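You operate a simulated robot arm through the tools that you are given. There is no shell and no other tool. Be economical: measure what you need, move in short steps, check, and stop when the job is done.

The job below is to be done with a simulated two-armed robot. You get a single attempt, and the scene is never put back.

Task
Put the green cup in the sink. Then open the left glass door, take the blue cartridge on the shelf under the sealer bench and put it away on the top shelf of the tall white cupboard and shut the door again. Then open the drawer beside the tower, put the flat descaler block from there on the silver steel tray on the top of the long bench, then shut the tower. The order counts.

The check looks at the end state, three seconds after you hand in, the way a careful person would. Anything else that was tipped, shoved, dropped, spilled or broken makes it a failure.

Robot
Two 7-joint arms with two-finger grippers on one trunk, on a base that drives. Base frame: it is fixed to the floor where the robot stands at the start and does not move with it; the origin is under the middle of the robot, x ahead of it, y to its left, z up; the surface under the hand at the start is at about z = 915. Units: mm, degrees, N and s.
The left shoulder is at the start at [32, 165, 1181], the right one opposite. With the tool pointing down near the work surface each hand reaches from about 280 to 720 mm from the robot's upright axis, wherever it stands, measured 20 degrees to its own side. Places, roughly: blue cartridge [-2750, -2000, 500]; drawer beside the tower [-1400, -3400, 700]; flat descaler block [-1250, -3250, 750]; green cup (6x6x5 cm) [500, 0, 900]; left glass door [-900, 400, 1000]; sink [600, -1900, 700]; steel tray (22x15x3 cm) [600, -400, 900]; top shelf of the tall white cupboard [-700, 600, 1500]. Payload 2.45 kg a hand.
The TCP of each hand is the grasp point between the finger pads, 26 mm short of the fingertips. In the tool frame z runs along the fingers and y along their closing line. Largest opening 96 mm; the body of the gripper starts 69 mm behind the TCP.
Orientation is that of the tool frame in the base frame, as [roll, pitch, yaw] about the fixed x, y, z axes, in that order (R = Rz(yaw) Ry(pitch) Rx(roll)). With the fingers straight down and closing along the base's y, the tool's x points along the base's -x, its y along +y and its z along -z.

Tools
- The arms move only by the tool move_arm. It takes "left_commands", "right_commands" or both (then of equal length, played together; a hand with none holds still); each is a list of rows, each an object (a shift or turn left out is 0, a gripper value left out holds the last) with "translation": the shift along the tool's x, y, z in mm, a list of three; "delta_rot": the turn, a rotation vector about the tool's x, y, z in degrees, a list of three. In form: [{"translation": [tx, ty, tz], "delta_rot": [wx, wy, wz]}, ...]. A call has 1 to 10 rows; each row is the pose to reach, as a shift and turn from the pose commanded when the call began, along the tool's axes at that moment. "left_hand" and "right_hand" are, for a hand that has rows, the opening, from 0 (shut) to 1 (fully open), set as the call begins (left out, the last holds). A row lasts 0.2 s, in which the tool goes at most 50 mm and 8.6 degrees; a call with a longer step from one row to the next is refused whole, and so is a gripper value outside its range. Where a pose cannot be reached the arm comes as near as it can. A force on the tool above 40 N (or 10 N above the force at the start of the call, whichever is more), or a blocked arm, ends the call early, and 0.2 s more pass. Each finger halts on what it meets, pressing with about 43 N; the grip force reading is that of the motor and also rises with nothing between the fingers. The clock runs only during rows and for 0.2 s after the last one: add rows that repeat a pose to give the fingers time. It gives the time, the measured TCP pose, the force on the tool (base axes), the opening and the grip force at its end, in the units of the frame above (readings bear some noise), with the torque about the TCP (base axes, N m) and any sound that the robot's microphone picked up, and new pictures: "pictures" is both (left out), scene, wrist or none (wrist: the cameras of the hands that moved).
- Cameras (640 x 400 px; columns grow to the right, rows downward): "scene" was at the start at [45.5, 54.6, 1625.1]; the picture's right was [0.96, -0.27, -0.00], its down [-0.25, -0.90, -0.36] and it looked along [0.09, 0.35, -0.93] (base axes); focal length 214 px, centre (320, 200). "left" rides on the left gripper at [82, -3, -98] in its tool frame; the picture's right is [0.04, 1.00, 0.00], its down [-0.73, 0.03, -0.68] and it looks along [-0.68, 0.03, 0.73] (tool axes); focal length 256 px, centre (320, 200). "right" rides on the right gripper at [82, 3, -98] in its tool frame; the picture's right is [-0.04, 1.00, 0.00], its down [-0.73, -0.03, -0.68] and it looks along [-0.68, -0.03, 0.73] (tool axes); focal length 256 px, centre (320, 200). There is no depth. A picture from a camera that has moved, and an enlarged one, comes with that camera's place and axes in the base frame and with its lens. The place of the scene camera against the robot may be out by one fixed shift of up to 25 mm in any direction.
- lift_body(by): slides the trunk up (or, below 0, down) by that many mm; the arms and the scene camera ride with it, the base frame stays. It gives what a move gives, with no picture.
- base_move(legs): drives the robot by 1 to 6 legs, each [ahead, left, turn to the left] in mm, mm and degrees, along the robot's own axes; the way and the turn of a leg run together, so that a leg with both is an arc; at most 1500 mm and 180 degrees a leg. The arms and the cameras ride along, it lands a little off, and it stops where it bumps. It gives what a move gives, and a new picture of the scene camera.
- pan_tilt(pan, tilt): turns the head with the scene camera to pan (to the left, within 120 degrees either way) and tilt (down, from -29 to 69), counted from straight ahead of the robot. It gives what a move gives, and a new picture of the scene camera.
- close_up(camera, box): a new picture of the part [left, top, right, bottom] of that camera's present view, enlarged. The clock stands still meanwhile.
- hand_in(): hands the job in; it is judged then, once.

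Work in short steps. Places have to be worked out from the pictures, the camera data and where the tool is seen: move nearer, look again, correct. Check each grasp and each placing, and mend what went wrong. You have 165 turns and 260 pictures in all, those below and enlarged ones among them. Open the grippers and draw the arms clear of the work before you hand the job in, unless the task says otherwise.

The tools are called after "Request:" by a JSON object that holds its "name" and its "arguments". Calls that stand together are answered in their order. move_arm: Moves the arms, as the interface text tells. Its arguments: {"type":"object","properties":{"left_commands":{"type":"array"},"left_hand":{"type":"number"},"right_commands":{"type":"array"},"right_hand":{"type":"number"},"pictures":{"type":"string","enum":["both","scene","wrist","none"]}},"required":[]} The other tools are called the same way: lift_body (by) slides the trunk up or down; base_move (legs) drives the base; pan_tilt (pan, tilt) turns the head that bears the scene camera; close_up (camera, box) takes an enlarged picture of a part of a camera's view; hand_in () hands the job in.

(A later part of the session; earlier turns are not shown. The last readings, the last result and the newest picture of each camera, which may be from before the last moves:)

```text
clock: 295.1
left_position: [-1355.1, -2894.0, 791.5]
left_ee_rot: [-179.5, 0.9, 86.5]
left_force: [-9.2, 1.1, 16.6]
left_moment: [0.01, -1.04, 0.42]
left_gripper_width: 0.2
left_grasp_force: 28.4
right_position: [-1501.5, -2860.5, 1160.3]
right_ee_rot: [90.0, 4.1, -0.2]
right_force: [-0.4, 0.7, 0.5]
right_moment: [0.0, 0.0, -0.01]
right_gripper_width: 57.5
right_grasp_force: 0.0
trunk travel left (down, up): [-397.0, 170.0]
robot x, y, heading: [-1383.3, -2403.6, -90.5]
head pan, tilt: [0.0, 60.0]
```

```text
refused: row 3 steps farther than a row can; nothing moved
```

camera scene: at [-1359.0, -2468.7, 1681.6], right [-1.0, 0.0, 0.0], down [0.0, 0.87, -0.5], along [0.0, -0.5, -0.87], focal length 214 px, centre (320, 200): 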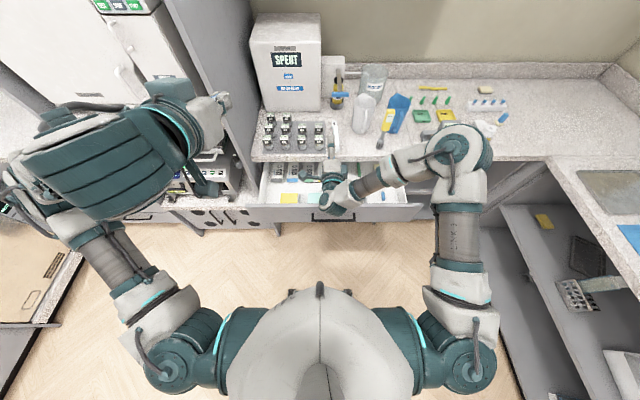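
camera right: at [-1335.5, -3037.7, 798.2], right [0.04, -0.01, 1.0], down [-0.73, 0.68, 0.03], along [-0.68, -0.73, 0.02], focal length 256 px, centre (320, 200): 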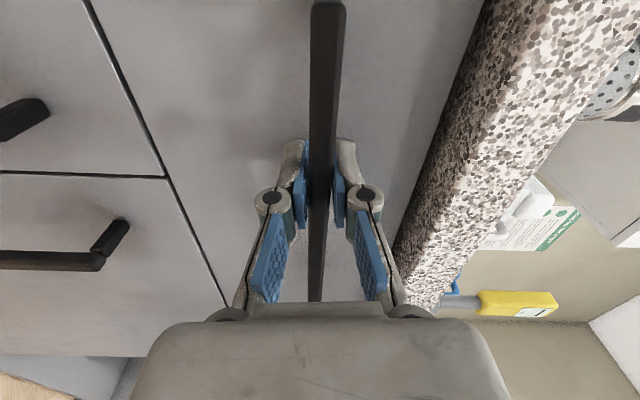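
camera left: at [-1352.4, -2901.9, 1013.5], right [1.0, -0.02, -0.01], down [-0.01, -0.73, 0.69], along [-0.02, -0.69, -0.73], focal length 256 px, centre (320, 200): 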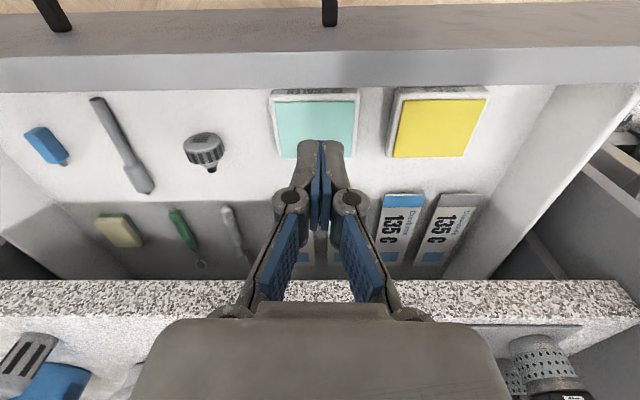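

The pull went through to y≈−2894. I raise the hand and look.

Request:
{"name": "move_arm", "arguments": {"left_commands": [{"translation": [-6, 0, -5]}, {"translation": [-10, 0, -40]}, {"translation": [-25, 0, -80]}, {"translation": [-45, 0, -120]}, {"translation": [-75, 0, -135]}, {"translation": [-75, 0, -135]}], "pictures": "both"}}

```text
clock: 296.5
left_position: [-1352.1, -2970.3, 926.7]
left_ee_rot: [-179.3, 0.8, 86.7]
left_force: [0.0, 0.2, -0.7]
left_moment: [0.02, 0.03, 0.04]
left_gripper_width: 0.1
left_grasp_force: 28.7
left hand out of reach, approached as far as the arm can: row 4
right_position: [-1497.1, -2861.7, 1159.5]
right_ee_rot: [90.1, 4.4, -0.2]
right_force: [0.6, 0.5, -0.7]
right_moment: [0.04, 0.0, -0.01]
right_gripper_width: 57.7
right_grasp_force: 0.1
trunk travel left (down, up): [-397.0, 170.0]
robot x, y, heading: [-1381.2, -2403.7, -90.2]
head pan, tilt: [0.0, 60.0]
camera scene: at [-1360.9, -2473.7, 1681.3], right [-1.0, 0.0, 0.0], down [0.0, 0.87, -0.5], along [0.0, -0.5, -0.87], focal length 214 px, centre (320, 200)
camera left: at [-1351.4, -2886.4, 1023.1], right [1.0, -0.02, -0.01], down [0.0, -0.73, 0.69], along [-0.02, -0.69, -0.73], focal length 256 px, centre (320, 200)
```

scene: 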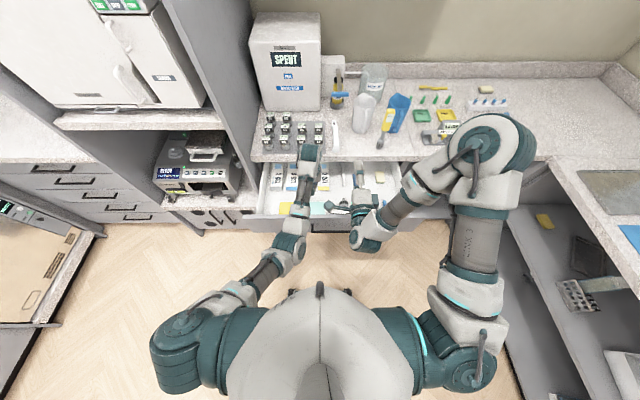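
left: 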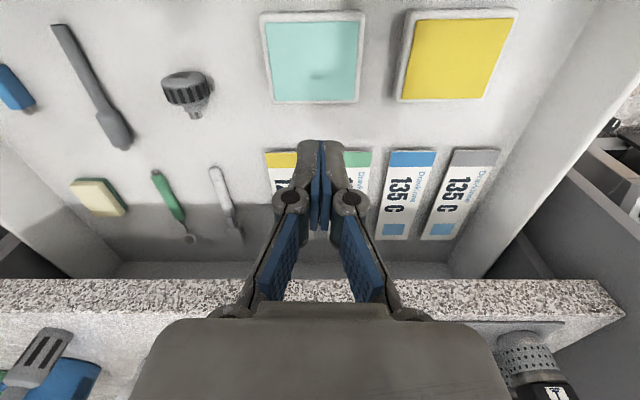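

The drawer is out far enough: block centre now ≈[−1361, −2967], top z≈740. I yaw the hand 87.5° and centre it with fingers open.

Request:
{"name": "move_arm", "arguments": {"left_commands": [{"translation": [0, -2, 0], "delta_rot": [0, 0, 8.5]}, {"translation": [1, -4, 0], "delta_rot": [0, 0, 17]}, {"translation": [2, -6, 0], "delta_rot": [0, 0, 25.5]}, {"translation": [3, -8, 0], "delta_rot": [0, 0, 34]}, {"translation": [3, -9.5, 0], "delta_rot": [0, 0, 42.5]}, {"translation": [3, -9.5, 0], "delta_rot": [0, 0, 51]}, {"translation": [3, -9.5, 0], "delta_rot": [0, 0, 59.5]}, {"translation": [3, -9.5, 0], "delta_rot": [0, 0, 68]}, {"translation": [3, -9.5, 0], "delta_rot": [0, 0, 76.5]}, {"translation": [3, -9.5, 0], "delta_rot": [0, 0, 85]}], "left_hand": 1, "pictures": "none"}}

Request:
{"name": "move_arm", "arguments": {"left_commands": [{"translation": [0, 0, 30], "delta_rot": [0, 0, 2.5]}, {"translation": [0, 0, 65], "delta_rot": [0, 0, 2.5]}, {"translation": [0, 0, 65], "delta_rot": [0, 0, 2.5]}], "pictures": "wrist"}}

```text
clock: 298.7
left_position: [-1362.1, -2967.8, 928.1]
left_ee_rot: [179.3, 0.6, 1.6]
left_force: [0.1, 0.3, 0.6]
left_moment: [0.01, 0.01, -0.02]
left_gripper_width: 95.8
left_grasp_force: 0.0
right_position: [-1499.4, -2862.5, 1159.1]
right_ee_rot: [90.3, 4.4, -0.2]
right_force: [-0.3, -0.2, -0.7]
right_moment: [0.0, -0.01, -0.06]
right_gripper_width: 57.3
right_grasp_force: 0.0
trunk travel left (down, up): [-397.0, 170.0]
robot x, y, heading: [-1383.3, -2402.7, -90.1]
head pan, tilt: [0.0, 60.0]
```

```text
clock: 299.5
left_position: [-1364.4, -2967.0, 862.8]
left_ee_rot: [179.2, 0.6, -0.8]
left_force: [-0.3, -0.1, 0.4]
left_moment: [-0.02, 0.02, 0.02]
left_gripper_width: 96.0
left_grasp_force: 0.0
right_position: [-1499.7, -2862.1, 1158.7]
right_ee_rot: [90.2, 4.3, -0.2]
right_force: [-0.3, -0.5, -0.6]
right_moment: [0.02, 0.0, 0.0]
right_gripper_width: 57.8
right_grasp_force: 0.1
trunk travel left (down, up): [-397.0, 170.0]
robot x, y, heading: [-1382.7, -2401.9, -90.4]
head pan, tilt: [0.0, 60.0]
camera left: at [-1282.7, -2963.0, 960.8], right [0.03, -1.0, 0.01], down [-0.73, -0.01, 0.69], along [-0.69, -0.03, -0.73], focal length 256 px, centre (320, 200)
```

left: 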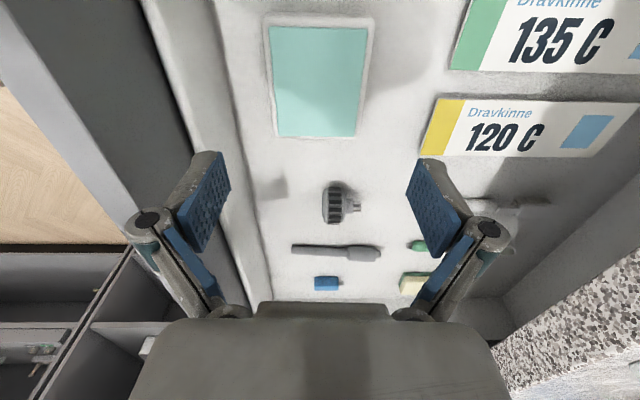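

Measured gap between block and drawer rim is ~46 mm, the knuckle needs ~38, so it fits. I set the opening to ~92 mm and descend slowly to z≈760.

Request:
{"name": "move_arm", "arguments": {"left_commands": [{"translation": [3, 1, 15]}, {"translation": [3, 1, 35]}, {"translation": [3, 1, 55]}, {"translation": [3, 1, 75]}, {"translation": [3, 1, 92]}, {"translation": [3, 1, 100]}], "left_hand": 0.955, "pictures": "wrist"}}

```text
clock: 300.9
left_position: [-1362.6, -2970.8, 763.9]
left_ee_rot: [179.3, 0.5, -0.8]
left_force: [-0.3, 0.5, 0.4]
left_moment: [0.0, -0.03, -0.01]
left_gripper_width: 91.6
left_grasp_force: 0.1
right_position: [-1498.7, -2862.7, 1159.5]
right_ee_rot: [90.2, 4.2, -0.2]
right_force: [0.1, -0.1, -0.8]
right_moment: [-0.02, -0.01, 0.0]
right_gripper_width: 57.5
right_grasp_force: 0.0
trunk travel left (down, up): [-397.0, 170.0]
robot x, y, heading: [-1381.9, -2402.2, -90.2]
head pan, tilt: [0.0, 60.0]
camera left: at [-1279.2, -2966.9, 860.0], right [0.03, -1.0, 0.01], down [-0.73, -0.01, 0.69], along [-0.69, -0.03, -0.73], focal length 256 px, centre (320, 200)
```

left: 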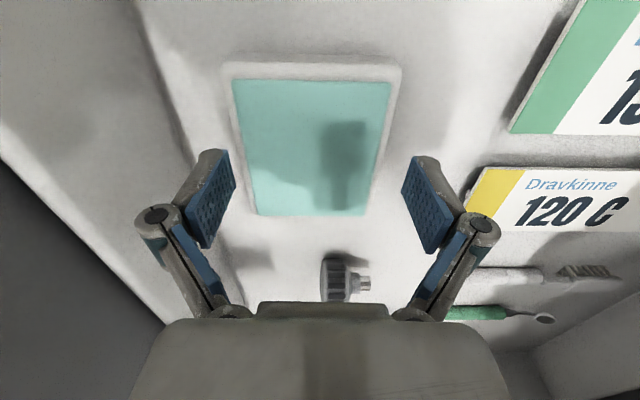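

The block is well between the fingers without contact. I shift 3 mm, descend the last 17 mm and close.

Request:
{"name": "move_arm", "arguments": {"left_commands": [{"translation": [0, -3, 5]}, {"translation": [0, -3, 10]}, {"translation": [0, -3, 15]}, {"translation": [0, -3, 18]}, {"translation": [0, -3, 18]}], "pictures": "none"}}

Request:
{"name": "move_arm", "arguments": {"left_commands": [{}, {}, {}, {}], "left_hand": 0.5, "pictures": "wrist"}}

```text
clock: 302.1
left_position: [-1361.0, -2968.4, 745.5]
left_ee_rot: [179.4, 0.6, -0.7]
left_force: [0.8, 0.0, 0.2]
left_moment: [-0.03, -0.02, 0.0]
left_gripper_width: 91.9
left_grasp_force: 0.0
right_position: [-1499.4, -2862.6, 1158.9]
right_ee_rot: [90.2, 4.2, -0.3]
right_force: [0.6, -0.4, -1.3]
right_moment: [-0.02, 0.03, -0.02]
right_gripper_width: 57.3
right_grasp_force: 0.0
trunk travel left (down, up): [-397.0, 170.0]
robot x, y, heading: [-1379.1, -2401.9, -90.1]
head pan, tilt: [0.0, 60.0]
```

```text
clock: 303.1
left_position: [-1361.7, -2968.0, 746.4]
left_ee_rot: [179.3, 0.6, -0.7]
left_force: [-1.7, -0.7, 5.6]
left_moment: [0.33, -0.13, 0.08]
left_gripper_width: 84.6
left_grasp_force: 43.3
right_position: [-1499.8, -2861.5, 1160.4]
right_ee_rot: [90.2, 4.3, -0.2]
right_force: [1.0, 0.2, 0.2]
right_moment: [-0.05, 0.02, 0.0]
right_gripper_width: 57.5
right_grasp_force: 0.1
trunk travel left (down, up): [-397.0, 170.0]
robot x, y, heading: [-1381.3, -2403.7, -89.8]
head pan, tilt: [0.0, 60.0]
camera left: at [-1279.6, -2964.3, 843.0], right [0.03, -1.0, 0.01], down [-0.73, -0.01, 0.69], along [-0.69, -0.03, -0.73], focal length 256 px, centre (320, 200)
```

left: 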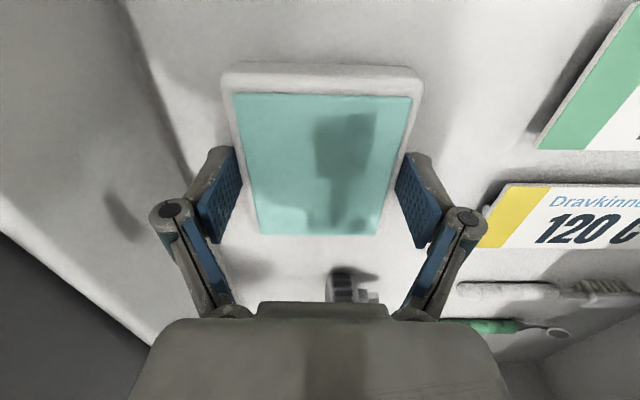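

Gripped at 84.6 mm. I lift it slowly and check.

Request:
{"name": "move_arm", "arguments": {"left_commands": [{"translation": [0, 0, -8]}, {"translation": [0, 0, -20]}, {"translation": [0, 0, -40]}, {"translation": [0, 0, -65]}, {"translation": [0, 0, -95]}, {"translation": [0, 0, -130]}, {"translation": [0, 0, -170]}, {"translation": [0, 0, -210]}, {"translation": [0, 0, -240]}], "left_hand": 0.3, "pictures": "wrist"}}

```text
clock: 305.1
left_position: [-1357.8, -2964.6, 985.3]
left_ee_rot: [179.4, 0.7, -0.8]
left_force: [-0.7, 0.8, -3.0]
left_moment: [0.02, 0.01, -0.02]
left_gripper_width: 84.4
left_grasp_force: 42.5
right_position: [-1498.8, -2863.3, 1159.5]
right_ee_rot: [90.1, 4.3, -0.2]
right_force: [-0.4, -0.2, 0.2]
right_moment: [0.01, -0.02, 0.0]
right_gripper_width: 57.5
right_grasp_force: 0.1
trunk travel left (down, up): [-397.0, 170.0]
robot x, y, heading: [-1381.9, -2403.5, -90.1]
head pan, tilt: [0.0, 60.0]
camera left: at [-1275.6, -2960.3, 1082.0], right [0.03, -1.0, 0.01], down [-0.73, -0.01, 0.69], along [-0.69, -0.03, -0.73], focal length 256 px, centre (320, 200)
```

left: 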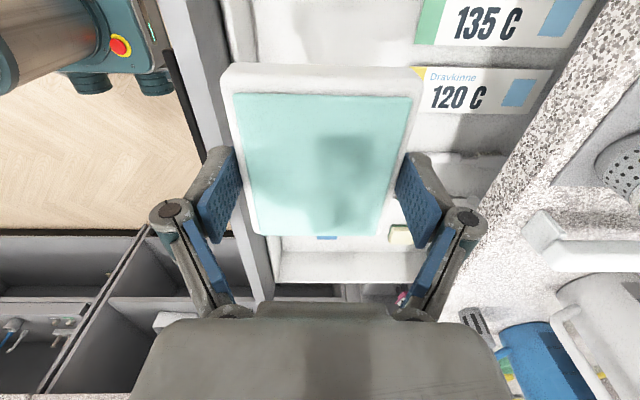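

The descaler block is held (84 mm). I raise it a little more, back off and drive to the long bench in front of the tray (≈[570, −440]).

Request:
{"name": "base_move", "arguments": {"legs": [[-300, 0, 0], [0, 0, 90], [800, 900, 0], [0, 730, 0]]}}

Request:
{"name": "lift_body", "arguments": {"by": 100}}

Request:
{"name": "pan_tilt", "arguments": {"pan": 0, "tilt": 40}}

```text
clock: 320.2
left_position: [0.1, -489.1, 984.8]
left_ee_rot: [179.3, -0.1, 87.9]
left_force: [0.2, -0.4, -3.1]
left_moment: [0.04, -0.05, 0.02]
left_gripper_width: 84.5
left_grasp_force: 42.8
right_position: [-105.3, -629.8, 1157.5]
right_ee_rot: [90.2, 3.6, 88.5]
right_force: [0.0, 0.2, -0.5]
right_moment: [0.0, 0.03, -0.04]
right_gripper_width: 57.3
right_grasp_force: 0.0
trunk travel left (down, up): [-397.0, 170.0]
robot x, y, heading: [-559.7, -485.5, -1.6]
head pan, tilt: [0.0, 60.0]
camera scene: at [-474.8, -513.6, 1681.1], right [-0.03, -1.0, -0.01], down [-0.87, 0.03, -0.5], along [0.5, 0.0, -0.87], focal length 214 px, centre (320, 200)
```

scene: 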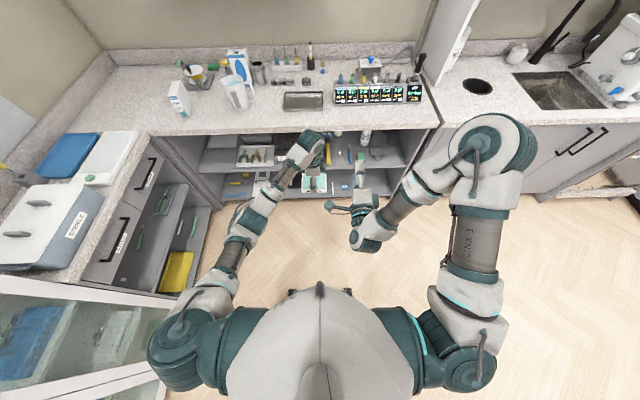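

```text
clock: 321.5
left_position: [-2.2, -469.1, 1086.2]
left_ee_rot: [179.1, 1.0, 87.9]
left_force: [-0.1, 1.1, -4.3]
left_moment: [-0.05, 0.02, -0.02]
left_gripper_width: 84.3
left_grasp_force: 43.0
right_position: [-106.8, -606.1, 1261.4]
right_ee_rot: [90.1, 4.5, 88.7]
right_force: [-0.2, -1.0, -0.4]
right_moment: [-0.03, 0.04, 0.02]
right_gripper_width: 57.9
right_grasp_force: 0.0
trunk travel left (down, up): [-497.0, 70.0]
robot x, y, heading: [-559.9, -482.6, -1.7]
head pan, tilt: [0.0, 60.0]
```

```text
clock: 322.4
left_position: [-2.0, -476.7, 1087.4]
left_ee_rot: [179.1, 0.7, 88.0]
left_force: [0.3, 0.1, -2.8]
left_moment: [0.02, 0.01, 0.03]
left_gripper_width: 84.3
left_grasp_force: 43.1
right_position: [-107.8, -614.4, 1261.9]
right_ee_rot: [90.0, 4.4, 88.4]
right_force: [-0.2, 0.1, 0.1]
right_moment: [0.02, -0.01, 0.0]
right_gripper_width: 57.6
right_grasp_force: 0.2
trunk travel left (down, up): [-497.0, 70.0]
robot x, y, heading: [-558.7, -487.8, -1.5]
head pan, tilt: [0.0, 40.0]
camera scene: at [-466.4, -497.7, 1807.7], right [-0.03, -1.0, 0.0], down [-0.65, 0.02, -0.76], along [0.76, -0.02, -0.65], focal length 214 px, centre (320, 200)
```

scene: 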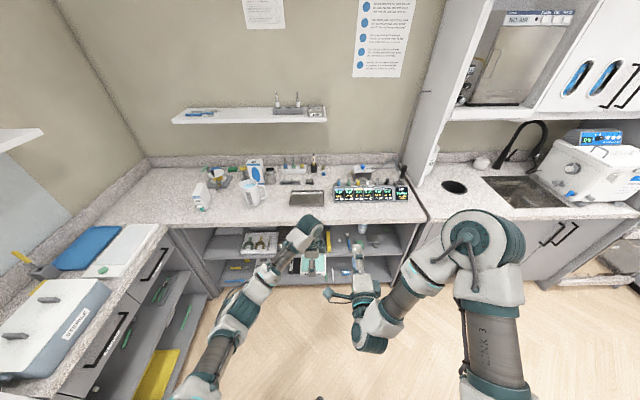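

The tray is at ≈[585, −441] on the bench top. I straighten, shift left 50 mm and drive ahead, stopping a bit short to check.

Request:
{"name": "base_move", "arguments": {"legs": [[0, 50, 1.5], [480, 0, 0]]}}

Request:
{"name": "pan_tilt", "arguments": {"pan": 0, "tilt": 60}}

Request:
{"name": "close_up", "arguments": {"camera": "left", "box": [0, 0, 640, 400]}}

```text
clock: 325.7
left_position: [465.8, -395.5, 1086.6]
left_ee_rot: [178.9, 1.1, 89.7]
left_force: [1.4, 1.4, -3.0]
left_moment: [-0.02, 0.05, -0.02]
left_gripper_width: 84.7
left_grasp_force: 42.4
right_position: [365.2, -535.2, 1262.4]
right_ee_rot: [90.0, 4.8, 90.6]
right_force: [-0.2, 0.6, 0.7]
right_moment: [-0.04, 0.0, -0.08]
right_gripper_width: 57.7
right_grasp_force: 0.0
trunk travel left (down, up): [-497.0, 70.0]
robot x, y, heading: [-90.3, -432.3, 0.3]
head pan, tilt: [0.0, 40.0]
camera scene: at [0.7, -446.0, 1807.8], right [0.0, -1.0, -0.01], down [-0.64, 0.0, -0.76], along [0.76, 0.01, -0.64], focal length 214 px, centre (320, 200)
```

scene: 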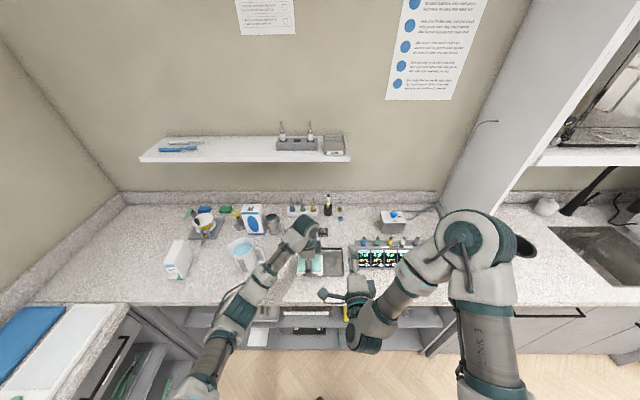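

```text
clock: 326.5
left_position: [464.9, -406.5, 1088.3]
left_ee_rot: [179.0, 0.6, 89.6]
left_force: [-0.2, -0.8, -2.8]
left_moment: [0.0, -0.02, 0.01]
left_gripper_width: 84.6
left_grasp_force: 42.8
right_position: [360.6, -549.8, 1261.5]
right_ee_rot: [89.9, 4.2, 90.3]
right_force: [-0.1, -0.3, 0.3]
right_moment: [-0.01, 0.0, 0.03]
right_gripper_width: 57.6
right_grasp_force: 0.0
trunk travel left (down, up): [-497.0, 70.0]
robot x, y, heading: [-89.5, -435.5, 0.2]
head pan, tilt: [0.0, 60.0]
camera scene: at [-14.5, -482.6, 1780.5], right [0.0, -1.0, -0.02], down [-0.87, 0.01, -0.5], along [0.5, 0.02, -0.87], focal length 214 px, centre (320, 200)
```

scene: 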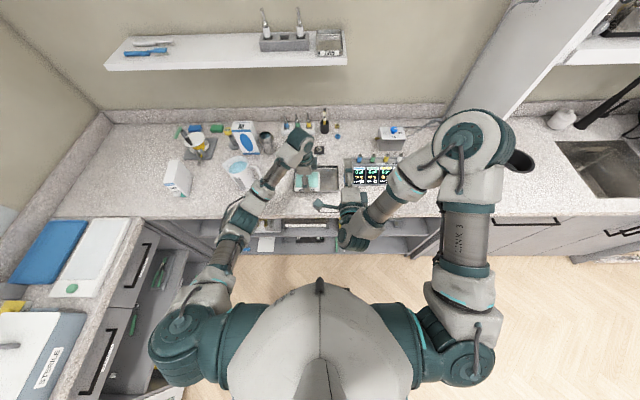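

```text
1.00 times, centred on (320, 200) of left (not enlarged: the box is as wide or as high as the picture)
camera zoom: at [459.3, -323.5, 1185.6], right [1.0, 0.03, 0.02], down [0.01, -0.73, 0.69], along [0.04, -0.69, -0.73], focal length 256 px, centre (320, 200)
```

zoom: 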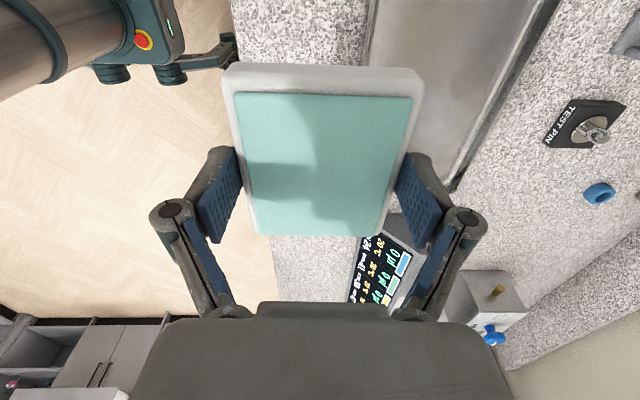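

The tray spans x≈500–640, y≈−525…−309, centre ≈[570, −418]. I drive 95 mm more ahead, then fine-tune with the arm.

Request:
{"name": "base_move", "arguments": {"legs": [[98, 0, 0]]}}

Request:
{"name": "lift_body", "arguments": {"by": -60}}

Request:
{"name": "close_up", "arguments": {"camera": "left", "box": [0, 0, 640, 400]}}

```text
clock: 327.6
left_position: [551.9, -370.8, 1089.3]
left_ee_rot: [178.7, 2.0, 89.7]
left_force: [0.4, 0.7, -4.0]
left_moment: [-0.05, -0.01, 0.02]
left_gripper_width: 84.8
left_grasp_force: 43.5
right_position: [447.9, -507.5, 1267.1]
right_ee_rot: [89.7, 5.8, 90.5]
right_force: [1.5, 0.7, -1.0]
right_moment: [-0.03, -0.01, -0.1]
right_gripper_width: 57.6
right_grasp_force: 0.0
trunk travel left (down, up): [-497.0, 70.0]
robot x, y, heading: [2.8, -426.2, 0.5]
head pan, tilt: [0.0, 60.0]
camera scene: at [67.2, -429.8, 1781.5], right [0.0, -1.0, 0.0], down [-0.87, 0.0, -0.5], along [0.5, 0.0, -0.87], focal length 214 px, centre (320, 200)
```

scene: 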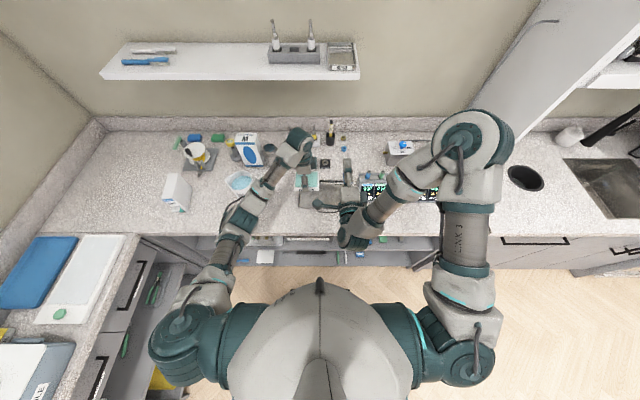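

```text
clock: 328.6
left_position: [556.3, -343.9, 1026.9]
left_ee_rot: [178.9, 3.0, 90.1]
left_force: [1.0, 1.3, -3.2]
left_moment: [-0.07, 0.08, -0.02]
left_gripper_width: 84.5
left_grasp_force: 43.1
right_position: [449.6, -481.1, 1207.1]
right_ee_rot: [89.7, 6.7, 90.8]
right_force: [-0.3, 1.2, 0.5]
right_moment: [0.0, 0.0, -0.03]
right_gripper_width: 57.6
right_grasp_force: 0.0
trunk travel left (down, up): [-437.0, 130.0]
robot x, y, heading: [1.3, -422.3, 0.3]
head pan, tilt: [0.0, 60.0]
```

```text
1.00 times, centred on (320, 200) of left (not enlarged: the box is as wide or as high as the picture)
camera zoom: at [549.2, -257.7, 1120.9], right [1.0, 0.04, 0.02], down [0.02, -0.7, 0.72], along [0.04, -0.71, -0.7], focal length 256 px, centre (320, 200)
```

zoom: 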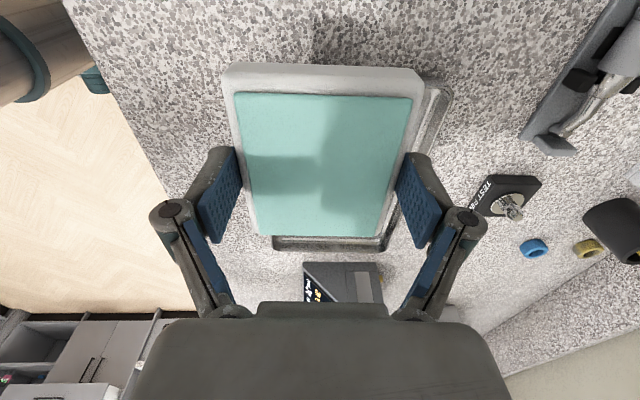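

Lateral sway again; I wait for it to settle.

Request:
{"name": "lift_body", "arguments": {"by": -2}}

Request:
{"name": "lift_body", "arguments": {"by": -2}}

Request:
{"name": "lift_body", "arguments": {"by": -2}}

Request:
{"name": "lift_body", "arguments": {"by": -2}}

Request:
{"name": "close_up", "arguments": {"camera": "left", "box": [0, 0, 640, 400]}}

```text
clock: 329.2
left_position: [555.8, -402.1, 1027.8]
left_ee_rot: [178.8, 0.7, 89.4]
left_force: [-0.5, -1.9, -2.3]
left_moment: [0.06, -0.05, -0.01]
left_gripper_width: 84.4
left_grasp_force: 43.3
right_position: [451.0, -545.1, 1201.8]
right_ee_rot: [89.8, 4.4, 90.4]
right_force: [0.7, -0.8, -0.5]
right_moment: [-0.02, -0.01, 0.07]
right_gripper_width: 57.7
right_grasp_force: 0.0
trunk travel left (down, up): [-435.0, 132.0]
robot x, y, heading: [-0.8, -434.6, 0.2]
head pan, tilt: [0.0, 60.0]
```

```text
clock: 329.7
left_position: [554.8, -339.4, 1022.3]
left_ee_rot: [178.9, 3.2, 89.9]
left_force: [0.9, 1.0, -4.4]
left_moment: [-0.1, 0.02, -0.03]
left_gripper_width: 84.3
left_grasp_force: 43.2
right_position: [451.0, -472.9, 1202.4]
right_ee_rot: [89.7, 7.1, 90.8]
right_force: [-1.6, 1.4, 0.5]
right_moment: [0.01, 0.06, -0.15]
right_gripper_width: 57.4
right_grasp_force: 0.1
trunk travel left (down, up): [-433.0, 134.0]
robot x, y, heading: [-0.7, -424.0, 0.2]
head pan, tilt: [0.0, 60.0]
```

```text
clock: 330.2
left_position: [555.1, -398.2, 1024.0]
left_ee_rot: [178.9, 0.8, 89.6]
left_force: [-0.9, -1.3, -2.8]
left_moment: [0.11, -0.06, -0.04]
left_gripper_width: 84.6
left_grasp_force: 43.0
right_position: [451.7, -542.0, 1197.9]
right_ee_rot: [89.8, 4.5, 90.3]
right_force: [0.8, -0.7, -1.4]
right_moment: [-0.01, -0.05, 0.06]
right_gripper_width: 57.5
right_grasp_force: 0.2
trunk travel left (down, up): [-431.0, 136.0]
robot x, y, heading: [3.3, -430.0, 0.1]
head pan, tilt: [0.0, 60.0]
```

```text
clock: 330.7
left_position: [554.9, -352.2, 1020.0]
left_ee_rot: [178.8, 2.8, 89.8]
left_force: [-0.2, -0.1, -3.3]
left_moment: [-0.01, 0.07, 0.01]
left_gripper_width: 84.3
left_grasp_force: 43.1
right_position: [449.6, -488.1, 1199.1]
right_ee_rot: [89.9, 6.5, 90.7]
right_force: [-0.4, 0.7, 0.1]
right_moment: [-0.01, -0.01, -0.07]
right_gripper_width: 57.6
right_grasp_force: 0.2
trunk travel left (down, up): [-429.0, 138.0]
robot x, y, heading: [1.9, -424.2, 0.3]
head pan, tilt: [0.0, 60.0]
```

```text
1.00 times, centred on (320, 200) of left (not enlarged: the box is as wide or as high as the picture)
camera zoom: at [548.7, -265.4, 1113.3], right [1.0, 0.04, 0.02], down [0.01, -0.7, 0.71], along [0.04, -0.71, -0.7], focal length 256 px, centre (320, 200)
```

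zoom: 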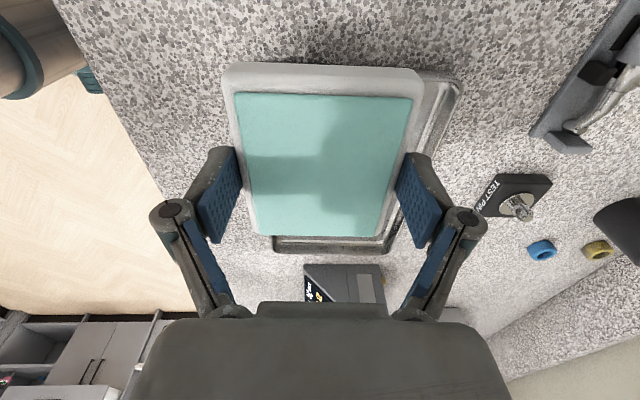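

The oscillation is slowly decaying. I lower another 25 mm in the meantime and wait on.

Request:
{"name": "lift_body", "arguments": {"by": -15}}

Request:
{"name": "lift_body", "arguments": {"by": -3}}

Request:
{"name": "lift_body", "arguments": {"by": -3}}

Request:
{"name": "lift_body", "arguments": {"by": -3}}

Request:
{"name": "lift_body", "arguments": {"by": -3}}

Request:
{"name": "lift_body", "arguments": {"by": -3}}

```text
clock: 331.4
left_position: [554.7, -353.2, 1005.0]
left_ee_rot: [178.8, 2.5, 90.0]
left_force: [-0.5, 2.0, -3.3]
left_moment: [-0.07, 0.01, -0.03]
left_gripper_width: 84.7
left_grasp_force: 42.8
right_position: [450.4, -490.5, 1183.9]
right_ee_rot: [89.6, 6.4, 90.7]
right_force: [-0.7, 0.4, 0.2]
right_moment: [0.0, -0.01, -0.01]
right_gripper_width: 57.5
right_grasp_force: 0.0
trunk travel left (down, up): [-414.0, 153.0]
robot x, y, heading: [3.4, -422.2, 0.0]
head pan, tilt: [0.0, 60.0]
```

```text
clock: 331.9
left_position: [554.1, -398.1, 1004.0]
left_ee_rot: [178.8, 0.9, 89.6]
left_force: [-0.9, -1.7, -2.6]
left_moment: [0.08, -0.05, -0.01]
left_gripper_width: 84.5
left_grasp_force: 43.2
right_position: [450.2, -538.3, 1177.8]
right_ee_rot: [89.9, 4.7, 90.3]
right_force: [-0.3, -1.3, 0.4]
right_moment: [-0.01, -0.02, 0.06]
right_gripper_width: 57.6
right_grasp_force: 0.0
trunk travel left (down, up): [-411.0, 156.0]
robot x, y, heading: [-1.5, -430.4, 0.1]
head pan, tilt: [0.0, 60.0]
```

```text
clock: 332.4
left_position: [555.1, -339.3, 997.3]
left_ee_rot: [178.9, 3.2, 90.1]
left_force: [0.6, 1.4, -3.1]
left_moment: [-0.05, 0.08, -0.01]
left_gripper_width: 84.5
left_grasp_force: 43.3
right_position: [451.6, -475.3, 1177.4]
right_ee_rot: [89.7, 7.1, 90.9]
right_force: [-0.4, 0.8, -0.8]
right_moment: [0.0, 0.01, -0.06]
right_gripper_width: 57.8
right_grasp_force: 0.0
trunk travel left (down, up): [-408.0, 159.0]
robot x, y, heading: [1.8, -418.5, 0.3]
head pan, tilt: [0.0, 60.0]
```

```text
clock: 332.9
left_position: [555.4, -400.6, 1000.1]
left_ee_rot: [178.8, 0.7, 89.6]
left_force: [-0.6, -1.8, -3.0]
left_moment: [0.13, -0.04, 0.0]
left_gripper_width: 84.4
left_grasp_force: 43.1
right_position: [450.2, -544.7, 1171.4]
right_ee_rot: [89.8, 4.4, 90.3]
right_force: [1.1, -2.0, -0.3]
right_moment: [-0.04, -0.05, 0.17]
right_gripper_width: 57.6
right_grasp_force: 0.1
trunk travel left (down, up): [-405.0, 162.0]
robot x, y, heading: [-0.1, -431.5, 0.4]
head pan, tilt: [0.0, 60.0]
```

```text
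clock: 333.4
left_position: [554.7, -347.7, 991.9]
left_ee_rot: [178.8, 3.1, 89.9]
left_force: [0.4, 2.2, -3.7]
left_moment: [-0.11, 0.06, 0.02]
left_gripper_width: 84.4
left_grasp_force: 43.3
right_position: [449.3, -482.7, 1171.2]
right_ee_rot: [89.8, 6.8, 90.8]
right_force: [-0.1, 0.1, 0.4]
right_moment: [0.02, -0.01, -0.04]
right_gripper_width: 57.3
right_grasp_force: 0.0
trunk travel left (down, up): [-402.0, 165.0]
robot x, y, heading: [3.7, -423.9, 0.3]
head pan, tilt: [0.0, 60.0]
```

```text
clock: 333.9
left_position: [555.5, -382.4, 990.7]
left_ee_rot: [178.9, 1.2, 89.6]
left_force: [-1.6, -1.5, -3.3]
left_moment: [0.04, -0.01, 0.02]
left_gripper_width: 84.5
left_grasp_force: 43.3
right_position: [450.2, -523.6, 1166.5]
right_ee_rot: [89.8, 5.2, 90.5]
right_force: [-0.6, -1.1, -0.6]
right_moment: [0.03, -0.03, 0.01]
right_gripper_width: 57.3
right_grasp_force: 0.0
trunk travel left (down, up): [-399.0, 168.0]
robot x, y, heading: [0.2, -426.1, 0.1]
head pan, tilt: [0.0, 60.0]
```

The sway doesn't decay here; perhaps the base leans against the bench. I back off 45 mm and watch.

Request:
{"name": "base_move", "arguments": {"legs": [[-45, 0, 0]]}}

Request:
{"name": "lift_body", "arguments": {"by": 20}}

Request:
{"name": "lift_body", "arguments": {"by": -2}}

Request:
{"name": "lift_body", "arguments": {"by": 2}}

Request:
{"name": "lift_body", "arguments": {"by": -2}}

```text
clock: 334.9
left_position: [515.6, -384.0, 988.2]
left_ee_rot: [179.1, 1.2, 89.8]
left_force: [-0.2, 0.1, -2.9]
left_moment: [0.02, -0.02, -0.02]
left_gripper_width: 84.7
left_grasp_force: 43.3
right_position: [412.5, -525.2, 1165.6]
right_ee_rot: [90.0, 5.1, 90.5]
right_force: [0.2, -0.8, 0.4]
right_moment: [-0.01, -0.03, 0.06]
right_gripper_width: 57.6
right_grasp_force: 0.1
trunk travel left (down, up): [-399.0, 168.0]
robot x, y, heading: [-39.0, -427.9, 0.3]
head pan, tilt: [0.0, 60.0]
camera scene: at [53.3, -470.6, 1682.2], right [0.0, -1.0, -0.02], down [-0.87, 0.01, -0.49], along [0.49, 0.02, -0.87], focal length 214 px, centre (320, 200)
```

scene: 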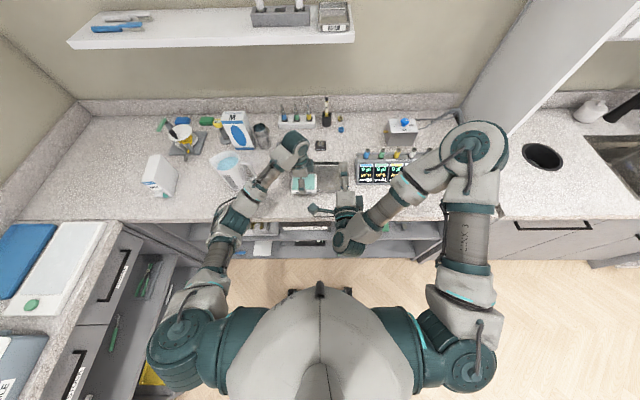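

```text
clock: 335.5
left_position: [506.1, -390.8, 1013.9]
left_ee_rot: [178.5, 1.5, 89.6]
left_force: [-1.1, -1.3, -2.0]
left_moment: [0.09, -0.06, -0.02]
left_gripper_width: 84.5
left_grasp_force: 43.1
right_position: [402.0, -530.5, 1189.5]
right_ee_rot: [89.6, 5.2, 90.3]
right_force: [0.3, -0.6, 0.5]
right_moment: [0.0, -0.01, 0.01]
right_gripper_width: 57.4
right_grasp_force: 0.0
trunk travel left (down, up): [-419.0, 148.0]
robot x, y, heading: [-39.4, -436.1, 0.4]
head pan, tilt: [0.0, 60.0]
```

```text
clock: 336.0
left_position: [506.3, -332.1, 1006.8]
left_ee_rot: [178.7, 3.8, 89.9]
left_force: [1.4, 0.7, -2.9]
left_moment: [0.0, 0.02, -0.02]
left_gripper_width: 84.6
left_grasp_force: 43.1
right_position: [401.6, -466.3, 1189.7]
right_ee_rot: [89.4, 7.6, 90.6]
right_force: [0.2, -0.4, -0.3]
right_moment: [-0.01, -0.03, 0.01]
right_gripper_width: 57.4
right_grasp_force: 0.1
trunk travel left (down, up): [-417.0, 150.0]
robot x, y, heading: [-42.8, -428.1, 0.2]
head pan, tilt: [0.0, 60.0]
```

```text
clock: 336.6
left_position: [507.5, -390.0, 1013.5]
left_ee_rot: [178.6, 1.3, 89.6]
left_force: [-1.1, -1.6, -2.9]
left_moment: [0.17, -0.04, -0.01]
left_gripper_width: 84.8
left_grasp_force: 43.1
right_position: [402.5, -532.7, 1188.5]
right_ee_rot: [89.4, 5.2, 90.3]
right_force: [0.6, -1.5, -1.0]
right_moment: [-0.01, -0.04, 0.11]
right_gripper_width: 57.7
right_grasp_force: 0.1
trunk travel left (down, up): [-419.0, 148.0]
robot x, y, heading: [-39.5, -435.9, -0.1]
head pan, tilt: [0.0, 60.0]
```

```text
clock: 337.1
left_position: [506.7, -342.5, 1009.2]
left_ee_rot: [178.5, 3.4, 89.9]
left_force: [0.6, 2.0, -4.1]
left_moment: [-0.05, 0.05, 0.0]
left_gripper_width: 84.3
left_grasp_force: 43.4
right_position: [402.0, -477.1, 1190.0]
right_ee_rot: [89.5, 7.2, 90.6]
right_force: [-0.7, 1.3, 1.0]
right_moment: [0.01, 0.02, -0.03]
right_gripper_width: 57.6
right_grasp_force: 0.0
trunk travel left (down, up): [-417.0, 150.0]
robot x, y, heading: [-41.3, -421.9, 0.1]
head pan, tilt: [0.0, 60.0]
```

My short lifts at half-second intervals may be feeding the sway. I wait with plain time instead.

Request:
{"name": "move_arm", "arguments": {"right_commands": [{}, {}, {}, {}, {}, {}, {}, {}, {}, {}], "pictures": "none"}}

Request:
{"name": "move_arm", "arguments": {"right_commands": [{}, {}, {}, {}, {}, {}, {}, {}, {}, {}], "pictures": "none"}}

```text
clock: 339.5
left_position: [503.7, -365.1, 1012.7]
left_ee_rot: [178.5, 2.5, 89.6]
left_force: [0.4, 0.1, -2.9]
left_moment: [-0.03, 0.0, 0.0]
left_gripper_width: 84.4
left_grasp_force: 43.0
right_position: [397.5, -502.5, 1190.5]
right_ee_rot: [89.5, 6.5, 90.5]
right_force: [-0.2, 0.4, 0.1]
right_moment: [0.02, 0.0, -0.01]
right_gripper_width: 57.7
right_grasp_force: 0.1
trunk travel left (down, up): [-417.0, 150.0]
robot x, y, heading: [-41.0, -433.1, 0.1]
head pan, tilt: [0.0, 60.0]
stopped in row 10 (right hand): the arm was blocked; the commanded pose is now the measured one
```

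```text
clock: 341.7
left_position: [503.8, -359.0, 1010.7]
left_ee_rot: [178.4, 3.1, 89.7]
left_force: [0.6, 0.9, -2.6]
left_moment: [-0.02, 0.03, 0.0]
left_gripper_width: 84.7
left_grasp_force: 42.6
right_position: [399.3, -494.5, 1192.1]
right_ee_rot: [89.3, 6.8, 90.3]
right_force: [0.0, -0.3, -0.1]
right_moment: [0.01, 0.02, -0.05]
right_gripper_width: 57.9
right_grasp_force: 0.1
trunk travel left (down, up): [-417.0, 150.0]
robot x, y, heading: [-43.8, -432.7, 0.3]
head pan, tilt: [0.0, 60.0]
```

It has settled (with a slight lean). I move the block over the tray centre [570, −418] slowly and level it.

Request:
{"name": "move_arm", "arguments": {"left_commands": [{"translation": [-4, 5, 0], "delta_rot": [0.2, 0.4, 0]}, {"translation": [-10, 12, 0], "delta_rot": [0.4, 0.8, 0]}, {"translation": [-18, 21, 0], "delta_rot": [0.7, 1.2, 0]}, {"translation": [-27, 31, 0], "delta_rot": [1, 1.7, 0]}, {"translation": [-36, 41, 0], "delta_rot": [1.2, 2.2, 0]}, {"translation": [-45, 51, 0], "delta_rot": [1.4, 2.6, 0]}, {"translation": [-53, 60, 0], "delta_rot": [1.6, 3, 0]}, {"translation": [-58, 66, 0], "delta_rot": [1.6, 3, 0]}, {"translation": [-58, 66, 0], "delta_rot": [1.6, 3, 0]}, {"translation": [-58, 66, 0], "delta_rot": [1.6, 3, 0]}], "pictures": "wrist"}}

```text
clock: 343.9
left_position: [571.1, -443.8, 1019.0]
left_ee_rot: [-179.8, -1.2, 89.5]
left_force: [-0.6, -1.9, -1.4]
left_moment: [0.11, -0.06, -0.01]
left_gripper_width: 84.5
left_grasp_force: 43.3
right_position: [398.2, -524.0, 1188.5]
right_ee_rot: [89.4, 5.7, 90.2]
right_force: [0.1, -0.8, -0.5]
right_moment: [-0.03, -0.03, 0.07]
right_gripper_width: 57.8
right_grasp_force: 0.1
trunk travel left (down, up): [-417.0, 150.0]
robot x, y, heading: [-41.9, -441.0, -0.1]
head pan, tilt: [0.0, 60.0]
camera left: at [568.8, -363.8, 1117.9], right [1.0, 0.03, 0.0], down [0.02, -0.75, 0.66], along [0.02, -0.66, -0.75], focal length 256 px, centre (320, 200)
```

left: 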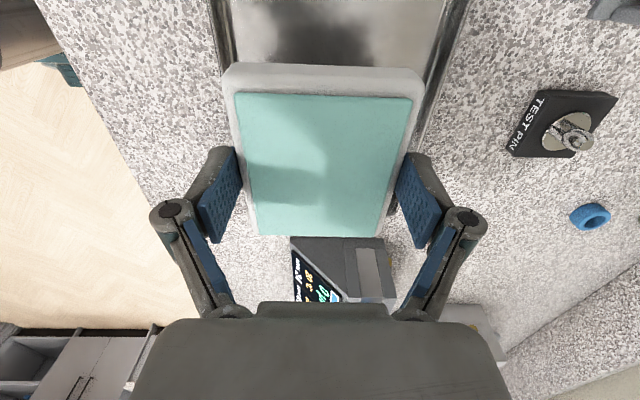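

It sways again from the motion; I wait until calm.

Request:
{"name": "move_arm", "arguments": {"right_commands": [{}, {}, {}, {}, {}, {}, {}, {}, {}, {}], "pictures": "none"}}

Request:
{"name": "move_arm", "arguments": {"right_commands": [{}, {}, {}, {}, {}, {}, {}, {}, {}, {}], "pictures": "none"}}

Request:
{"name": "close_up", "arguments": {"camera": "left", "box": [0, 0, 640, 400]}}

```text
clock: 346.1
left_position: [573.1, -412.6, 1017.9]
left_ee_rot: [-180.0, 0.2, 89.8]
left_force: [1.4, 0.6, -4.1]
left_moment: [-0.05, 0.01, -0.02]
left_gripper_width: 84.6
left_grasp_force: 43.1
right_position: [398.7, -489.7, 1190.4]
right_ee_rot: [89.3, 7.0, 90.3]
right_force: [0.0, 0.6, 0.0]
right_moment: [-0.01, -0.02, -0.01]
right_gripper_width: 57.9
right_grasp_force: 0.0
trunk travel left (down, up): [-417.0, 150.0]
robot x, y, heading: [-39.9, -433.8, 0.4]
head pan, tilt: [0.0, 60.0]
```

```text
clock: 348.3
left_position: [571.1, -431.7, 1018.5]
left_ee_rot: [179.9, -0.6, 89.6]
left_force: [0.3, -0.9, -3.4]
left_moment: [0.03, -0.01, 0.0]
left_gripper_width: 84.8
left_grasp_force: 42.7
right_position: [399.4, -510.6, 1190.1]
right_ee_rot: [89.3, 6.2, 90.2]
right_force: [-0.1, -0.2, -0.1]
right_moment: [-0.03, -0.01, 0.01]
right_gripper_width: 57.7
right_grasp_force: 0.0
trunk travel left (down, up): [-417.0, 150.0]
robot x, y, heading: [-39.0, -433.9, 0.3]
head pan, tilt: [0.0, 60.0]
```

```text
1.00 times, centred on (320, 200) of left (not enlarged: the box is as wide or as high as the picture)
camera zoom: at [568.2, -351.2, 1117.1], right [1.0, 0.03, 0.0], down [0.02, -0.74, 0.67], along [0.02, -0.67, -0.74], focal length 256 px, centre (320, 200)
```

zoom: 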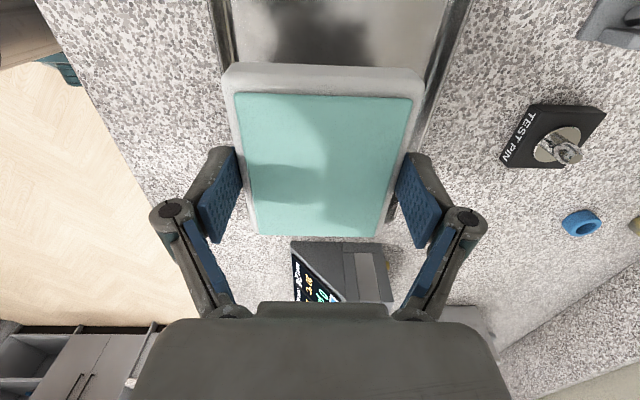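

Calm enough: TCP ≈[572, −423]; tray centre x≈580. I shift 7 mm and descend 56 mm slowly.

Request:
{"name": "move_arm", "arguments": {"left_commands": [{"translation": [0, 2, 6]}, {"translation": [0, 4, 13]}, {"translation": [0, 6, 21]}, {"translation": [0, 7, 29]}, {"translation": [0, 7, 37]}, {"translation": [0, 7, 45]}, {"translation": [0, 7, 52]}, {"translation": [0, 7, 56]}, {"translation": [0, 7, 56]}], "pictures": "wrist"}}

```text
clock: 350.3
left_position: [578.2, -435.9, 960.3]
left_ee_rot: [180.0, -0.8, 89.8]
left_force: [0.4, 0.0, -3.1]
left_moment: [0.0, -0.05, -0.01]
left_gripper_width: 84.4
left_grasp_force: 42.5
right_position: [398.8, -516.4, 1189.5]
right_ee_rot: [89.3, 6.0, 90.3]
right_force: [0.5, 0.1, -0.4]
right_moment: [0.01, 0.02, 0.07]
right_gripper_width: 57.8
right_grasp_force: 0.1
trunk travel left (down, up): [-417.0, 150.0]
robot x, y, heading: [-41.7, -438.7, 0.4]
head pan, tilt: [0.0, 60.0]
camera left: at [573.7, -355.3, 1059.8], right [1.0, 0.03, 0.0], down [0.02, -0.74, 0.67], along [0.02, -0.67, -0.74], focal length 256 px, centre (320, 200)
```

left: 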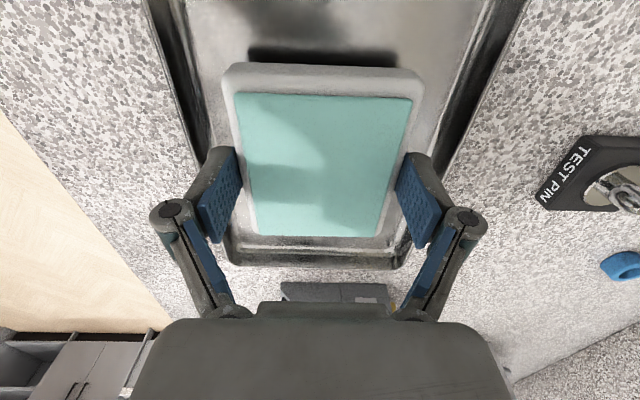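

The block hovers inside the tray with margin on all sides. I lower on in small steps until contact.

Request:
{"name": "move_arm", "arguments": {"left_commands": [{"translation": [0, 0, 2]}, {"translation": [0, 0, 4]}, {"translation": [0, 0, 6]}, {"translation": [0, 0, 8]}, {"translation": [0, 0, 10]}, {"translation": [0, 0, 12]}, {"translation": [0, 0, 12]}], "pictures": "none"}}

```text
clock: 351.9
left_position: [576.6, -424.7, 949.4]
left_ee_rot: [179.9, -0.4, 89.9]
left_force: [-1.5, 6.4, 6.5]
left_moment: [-0.29, -0.48, 0.21]
left_gripper_width: 84.6
left_grasp_force: 42.9
right_position: [398.6, -502.9, 1190.3]
right_ee_rot: [89.3, 6.4, 90.3]
right_force: [0.2, 0.4, -0.4]
right_moment: [-0.01, 0.0, 0.0]
right_gripper_width: 57.6
right_grasp_force: 0.0
trunk travel left (down, up): [-417.0, 150.0]
robot x, y, heading: [-41.3, -438.1, 0.0]
head pan, tilt: [0.0, 60.0]
```

Contact (≈10 N). I open the fingers and look.

Request:
{"name": "move_arm", "arguments": {"left_commands": [{}, {}, {}, {}], "left_hand": 0.98, "pictures": "wrist"}}

```text
clock: 352.9
left_position: [576.7, -425.4, 949.9]
left_ee_rot: [179.9, -0.3, 89.8]
left_force: [0.0, -0.5, 0.3]
left_moment: [-0.02, 0.03, -0.02]
left_gripper_width: 94.0
left_grasp_force: 0.1
right_position: [397.9, -505.5, 1190.5]
right_ee_rot: [89.3, 6.5, 90.3]
right_force: [0.1, 0.5, -0.2]
right_moment: [0.01, 0.0, 0.0]
right_gripper_width: 57.4
right_grasp_force: 0.1
trunk travel left (down, up): [-417.0, 150.0]
robot x, y, heading: [-44.4, -435.6, 0.2]
head pan, tilt: [0.0, 60.0]
camera left: at [573.8, -345.1, 1047.4], right [1.0, 0.03, 0.0], down [0.03, -0.74, 0.67], along [0.02, -0.67, -0.74], focal length 256 px, centre (320, 200)
```

left: 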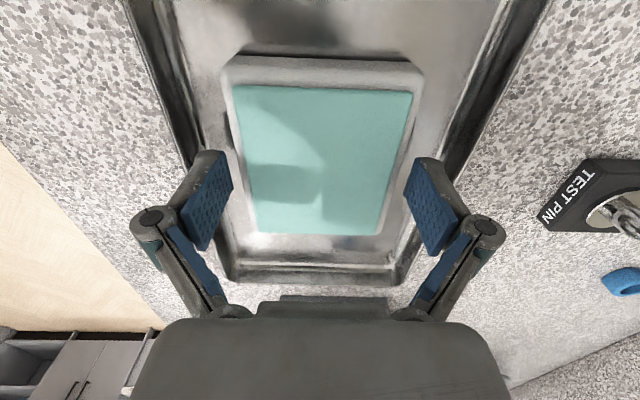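

The block lies flat in the tray. I raise the hand straight up.

Request:
{"name": "move_arm", "arguments": {"left_commands": [{"translation": [0, 0, -8]}, {"translation": [0, 0, -20]}, {"translation": [0, 0, -38]}, {"translation": [0, 0, -60]}, {"translation": [0, 0, -85]}, {"translation": [0, 0, -115]}, {"translation": [0, 0, -150]}, {"translation": [0, 0, -185]}], "pictures": "wrist"}}

```text
clock: 354.7
left_position: [577.3, -429.3, 1133.9]
left_ee_rot: [-180.0, -0.5, 89.8]
left_force: [-0.2, -0.1, -0.4]
left_moment: [0.0, 0.0, -0.01]
left_gripper_width: 93.9
left_grasp_force: 0.1
right_position: [397.9, -505.9, 1191.0]
right_ee_rot: [89.4, 6.4, 90.4]
right_force: [-0.2, -0.4, 0.2]
right_moment: [-0.01, 0.01, 0.0]
right_gripper_width: 57.8
right_grasp_force: 0.0
trunk travel left (down, up): [-417.0, 150.0]
robot x, y, heading: [-41.5, -434.4, 0.2]
head pan, tilt: [0.0, 60.0]
camera left: at [573.4, -347.9, 1232.9], right [1.0, 0.03, 0.0], down [0.03, -0.74, 0.67], along [0.02, -0.67, -0.74], focal length 256 px, centre (320, 200)
```

left: 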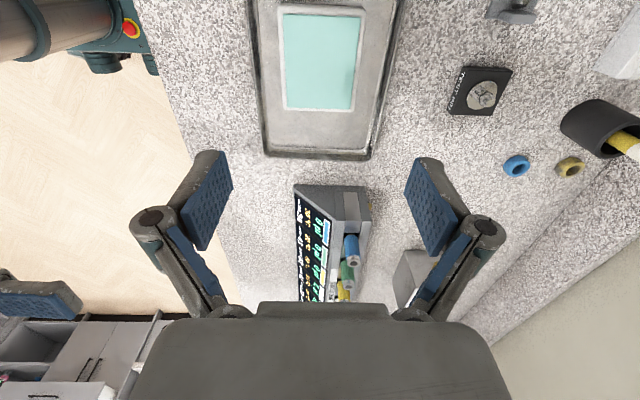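

Placed well. Now back to shut the drawer: I back off, lift and retract the left hand, and drive in front of the drawer.

Request:
{"name": "base_move", "arguments": {"legs": [[-450, 0, 0], [0, 0, -90]]}}

Request:
{"name": "move_arm", "arguments": {"left_commands": [{"translation": [0, -35, -20]}, {"translation": [0, -70, -45]}, {"translation": [0, -105, -70]}, {"translation": [0, -140, -95]}, {"translation": [0, -170, -125]}, {"translation": [0, -190, -160]}, {"translation": [0, -200, -195]}, {"translation": [0, -200, -220]}], "right_commands": [{}, {}, {}, {}, {}, {}, {}, {}], "left_hand": 0.3, "right_hand": 0, "pictures": "none"}}

Request:
{"name": "base_move", "arguments": {"legs": [[1000, -700, 0], [720, -145, 0]]}}

```text
clock: 361.3
left_position: [-514.3, -1057.2, 1133.4]
left_ee_rot: [-180.0, -0.4, -3.4]
left_force: [0.6, 0.1, 0.0]
left_moment: [-0.02, 0.0, -0.01]
left_gripper_width: 94.0
left_grasp_force: 0.0
right_position: [-582.5, -871.8, 1190.7]
right_ee_rot: [89.3, 6.4, -2.9]
right_force: [0.4, 0.5, 0.6]
right_moment: [0.02, 0.01, 0.0]
right_gripper_width: 57.7
right_grasp_force: 0.1
trunk travel left (down, up): [-417.0, 150.0]
robot x, y, heading: [-484.5, -440.0, -93.0]
head pan, tilt: [0.0, 60.0]
camera scene: at [-472.2, -503.8, 1701.2], right [-1.0, 0.05, 0.0], down [0.04, 0.87, -0.5], along [-0.03, -0.5, -0.87], focal length 214 px, centre (320, 200)
```

scene: 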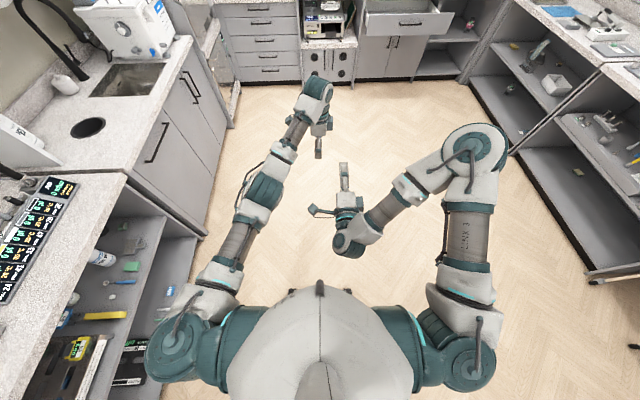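

```text
clock: 363.1
left_position: [-505.0, -851.3, 1356.5]
left_ee_rot: [179.9, -0.4, -3.5]
left_force: [0.5, 0.1, -0.6]
left_moment: [0.01, -0.02, -0.03]
left_gripper_width: 28.7
left_grasp_force: 0.0
right_position: [-582.6, -868.6, 1191.5]
right_ee_rot: [89.2, 6.4, -2.7]
right_force: [0.3, 0.0, -0.6]
right_moment: [-0.03, 0.0, 0.0]
right_gripper_width: 0.0
right_grasp_force: 28.6
trunk travel left (down, up): [-417.0, 150.0]
robot x, y, heading: [-490.1, -436.8, -92.9]
head pan, tilt: [0.0, 60.0]
```

```text
clock: 372.9
left_position: [-1403.5, -2545.9, 1355.6]
left_ee_rot: [179.7, -0.2, -2.6]
left_force: [0.0, -0.3, 0.7]
left_moment: [0.05, 0.02, 0.03]
left_gripper_width: 28.8
left_grasp_force: 0.0
right_position: [-1479.1, -2564.0, 1191.8]
right_ee_rot: [89.1, 6.6, -2.0]
right_force: [0.8, -0.1, 0.0]
right_moment: [0.0, 0.03, -0.03]
right_gripper_width: 0.0
right_grasp_force: 28.4
trunk travel left (down, up): [-417.0, 150.0]
robot x, y, heading: [-1393.8, -2130.4, -92.2]
head pan, tilt: [0.0, 60.0]
camera scene: at [-1374.9, -2196.5, 1701.3], right [-1.0, 0.04, 0.0], down [0.03, 0.87, -0.5], along [-0.02, -0.5, -0.87], focal length 214 px, centre (320, 200)
```

scene: 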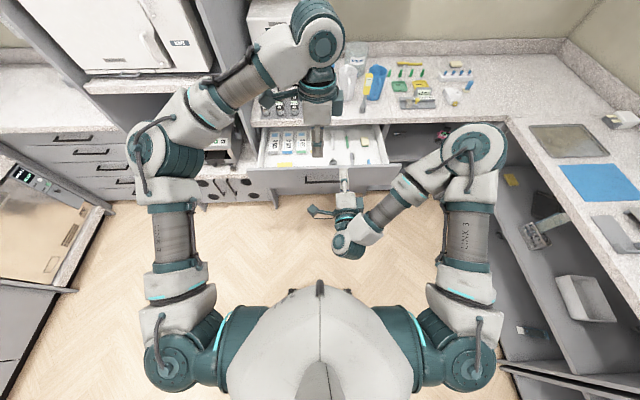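

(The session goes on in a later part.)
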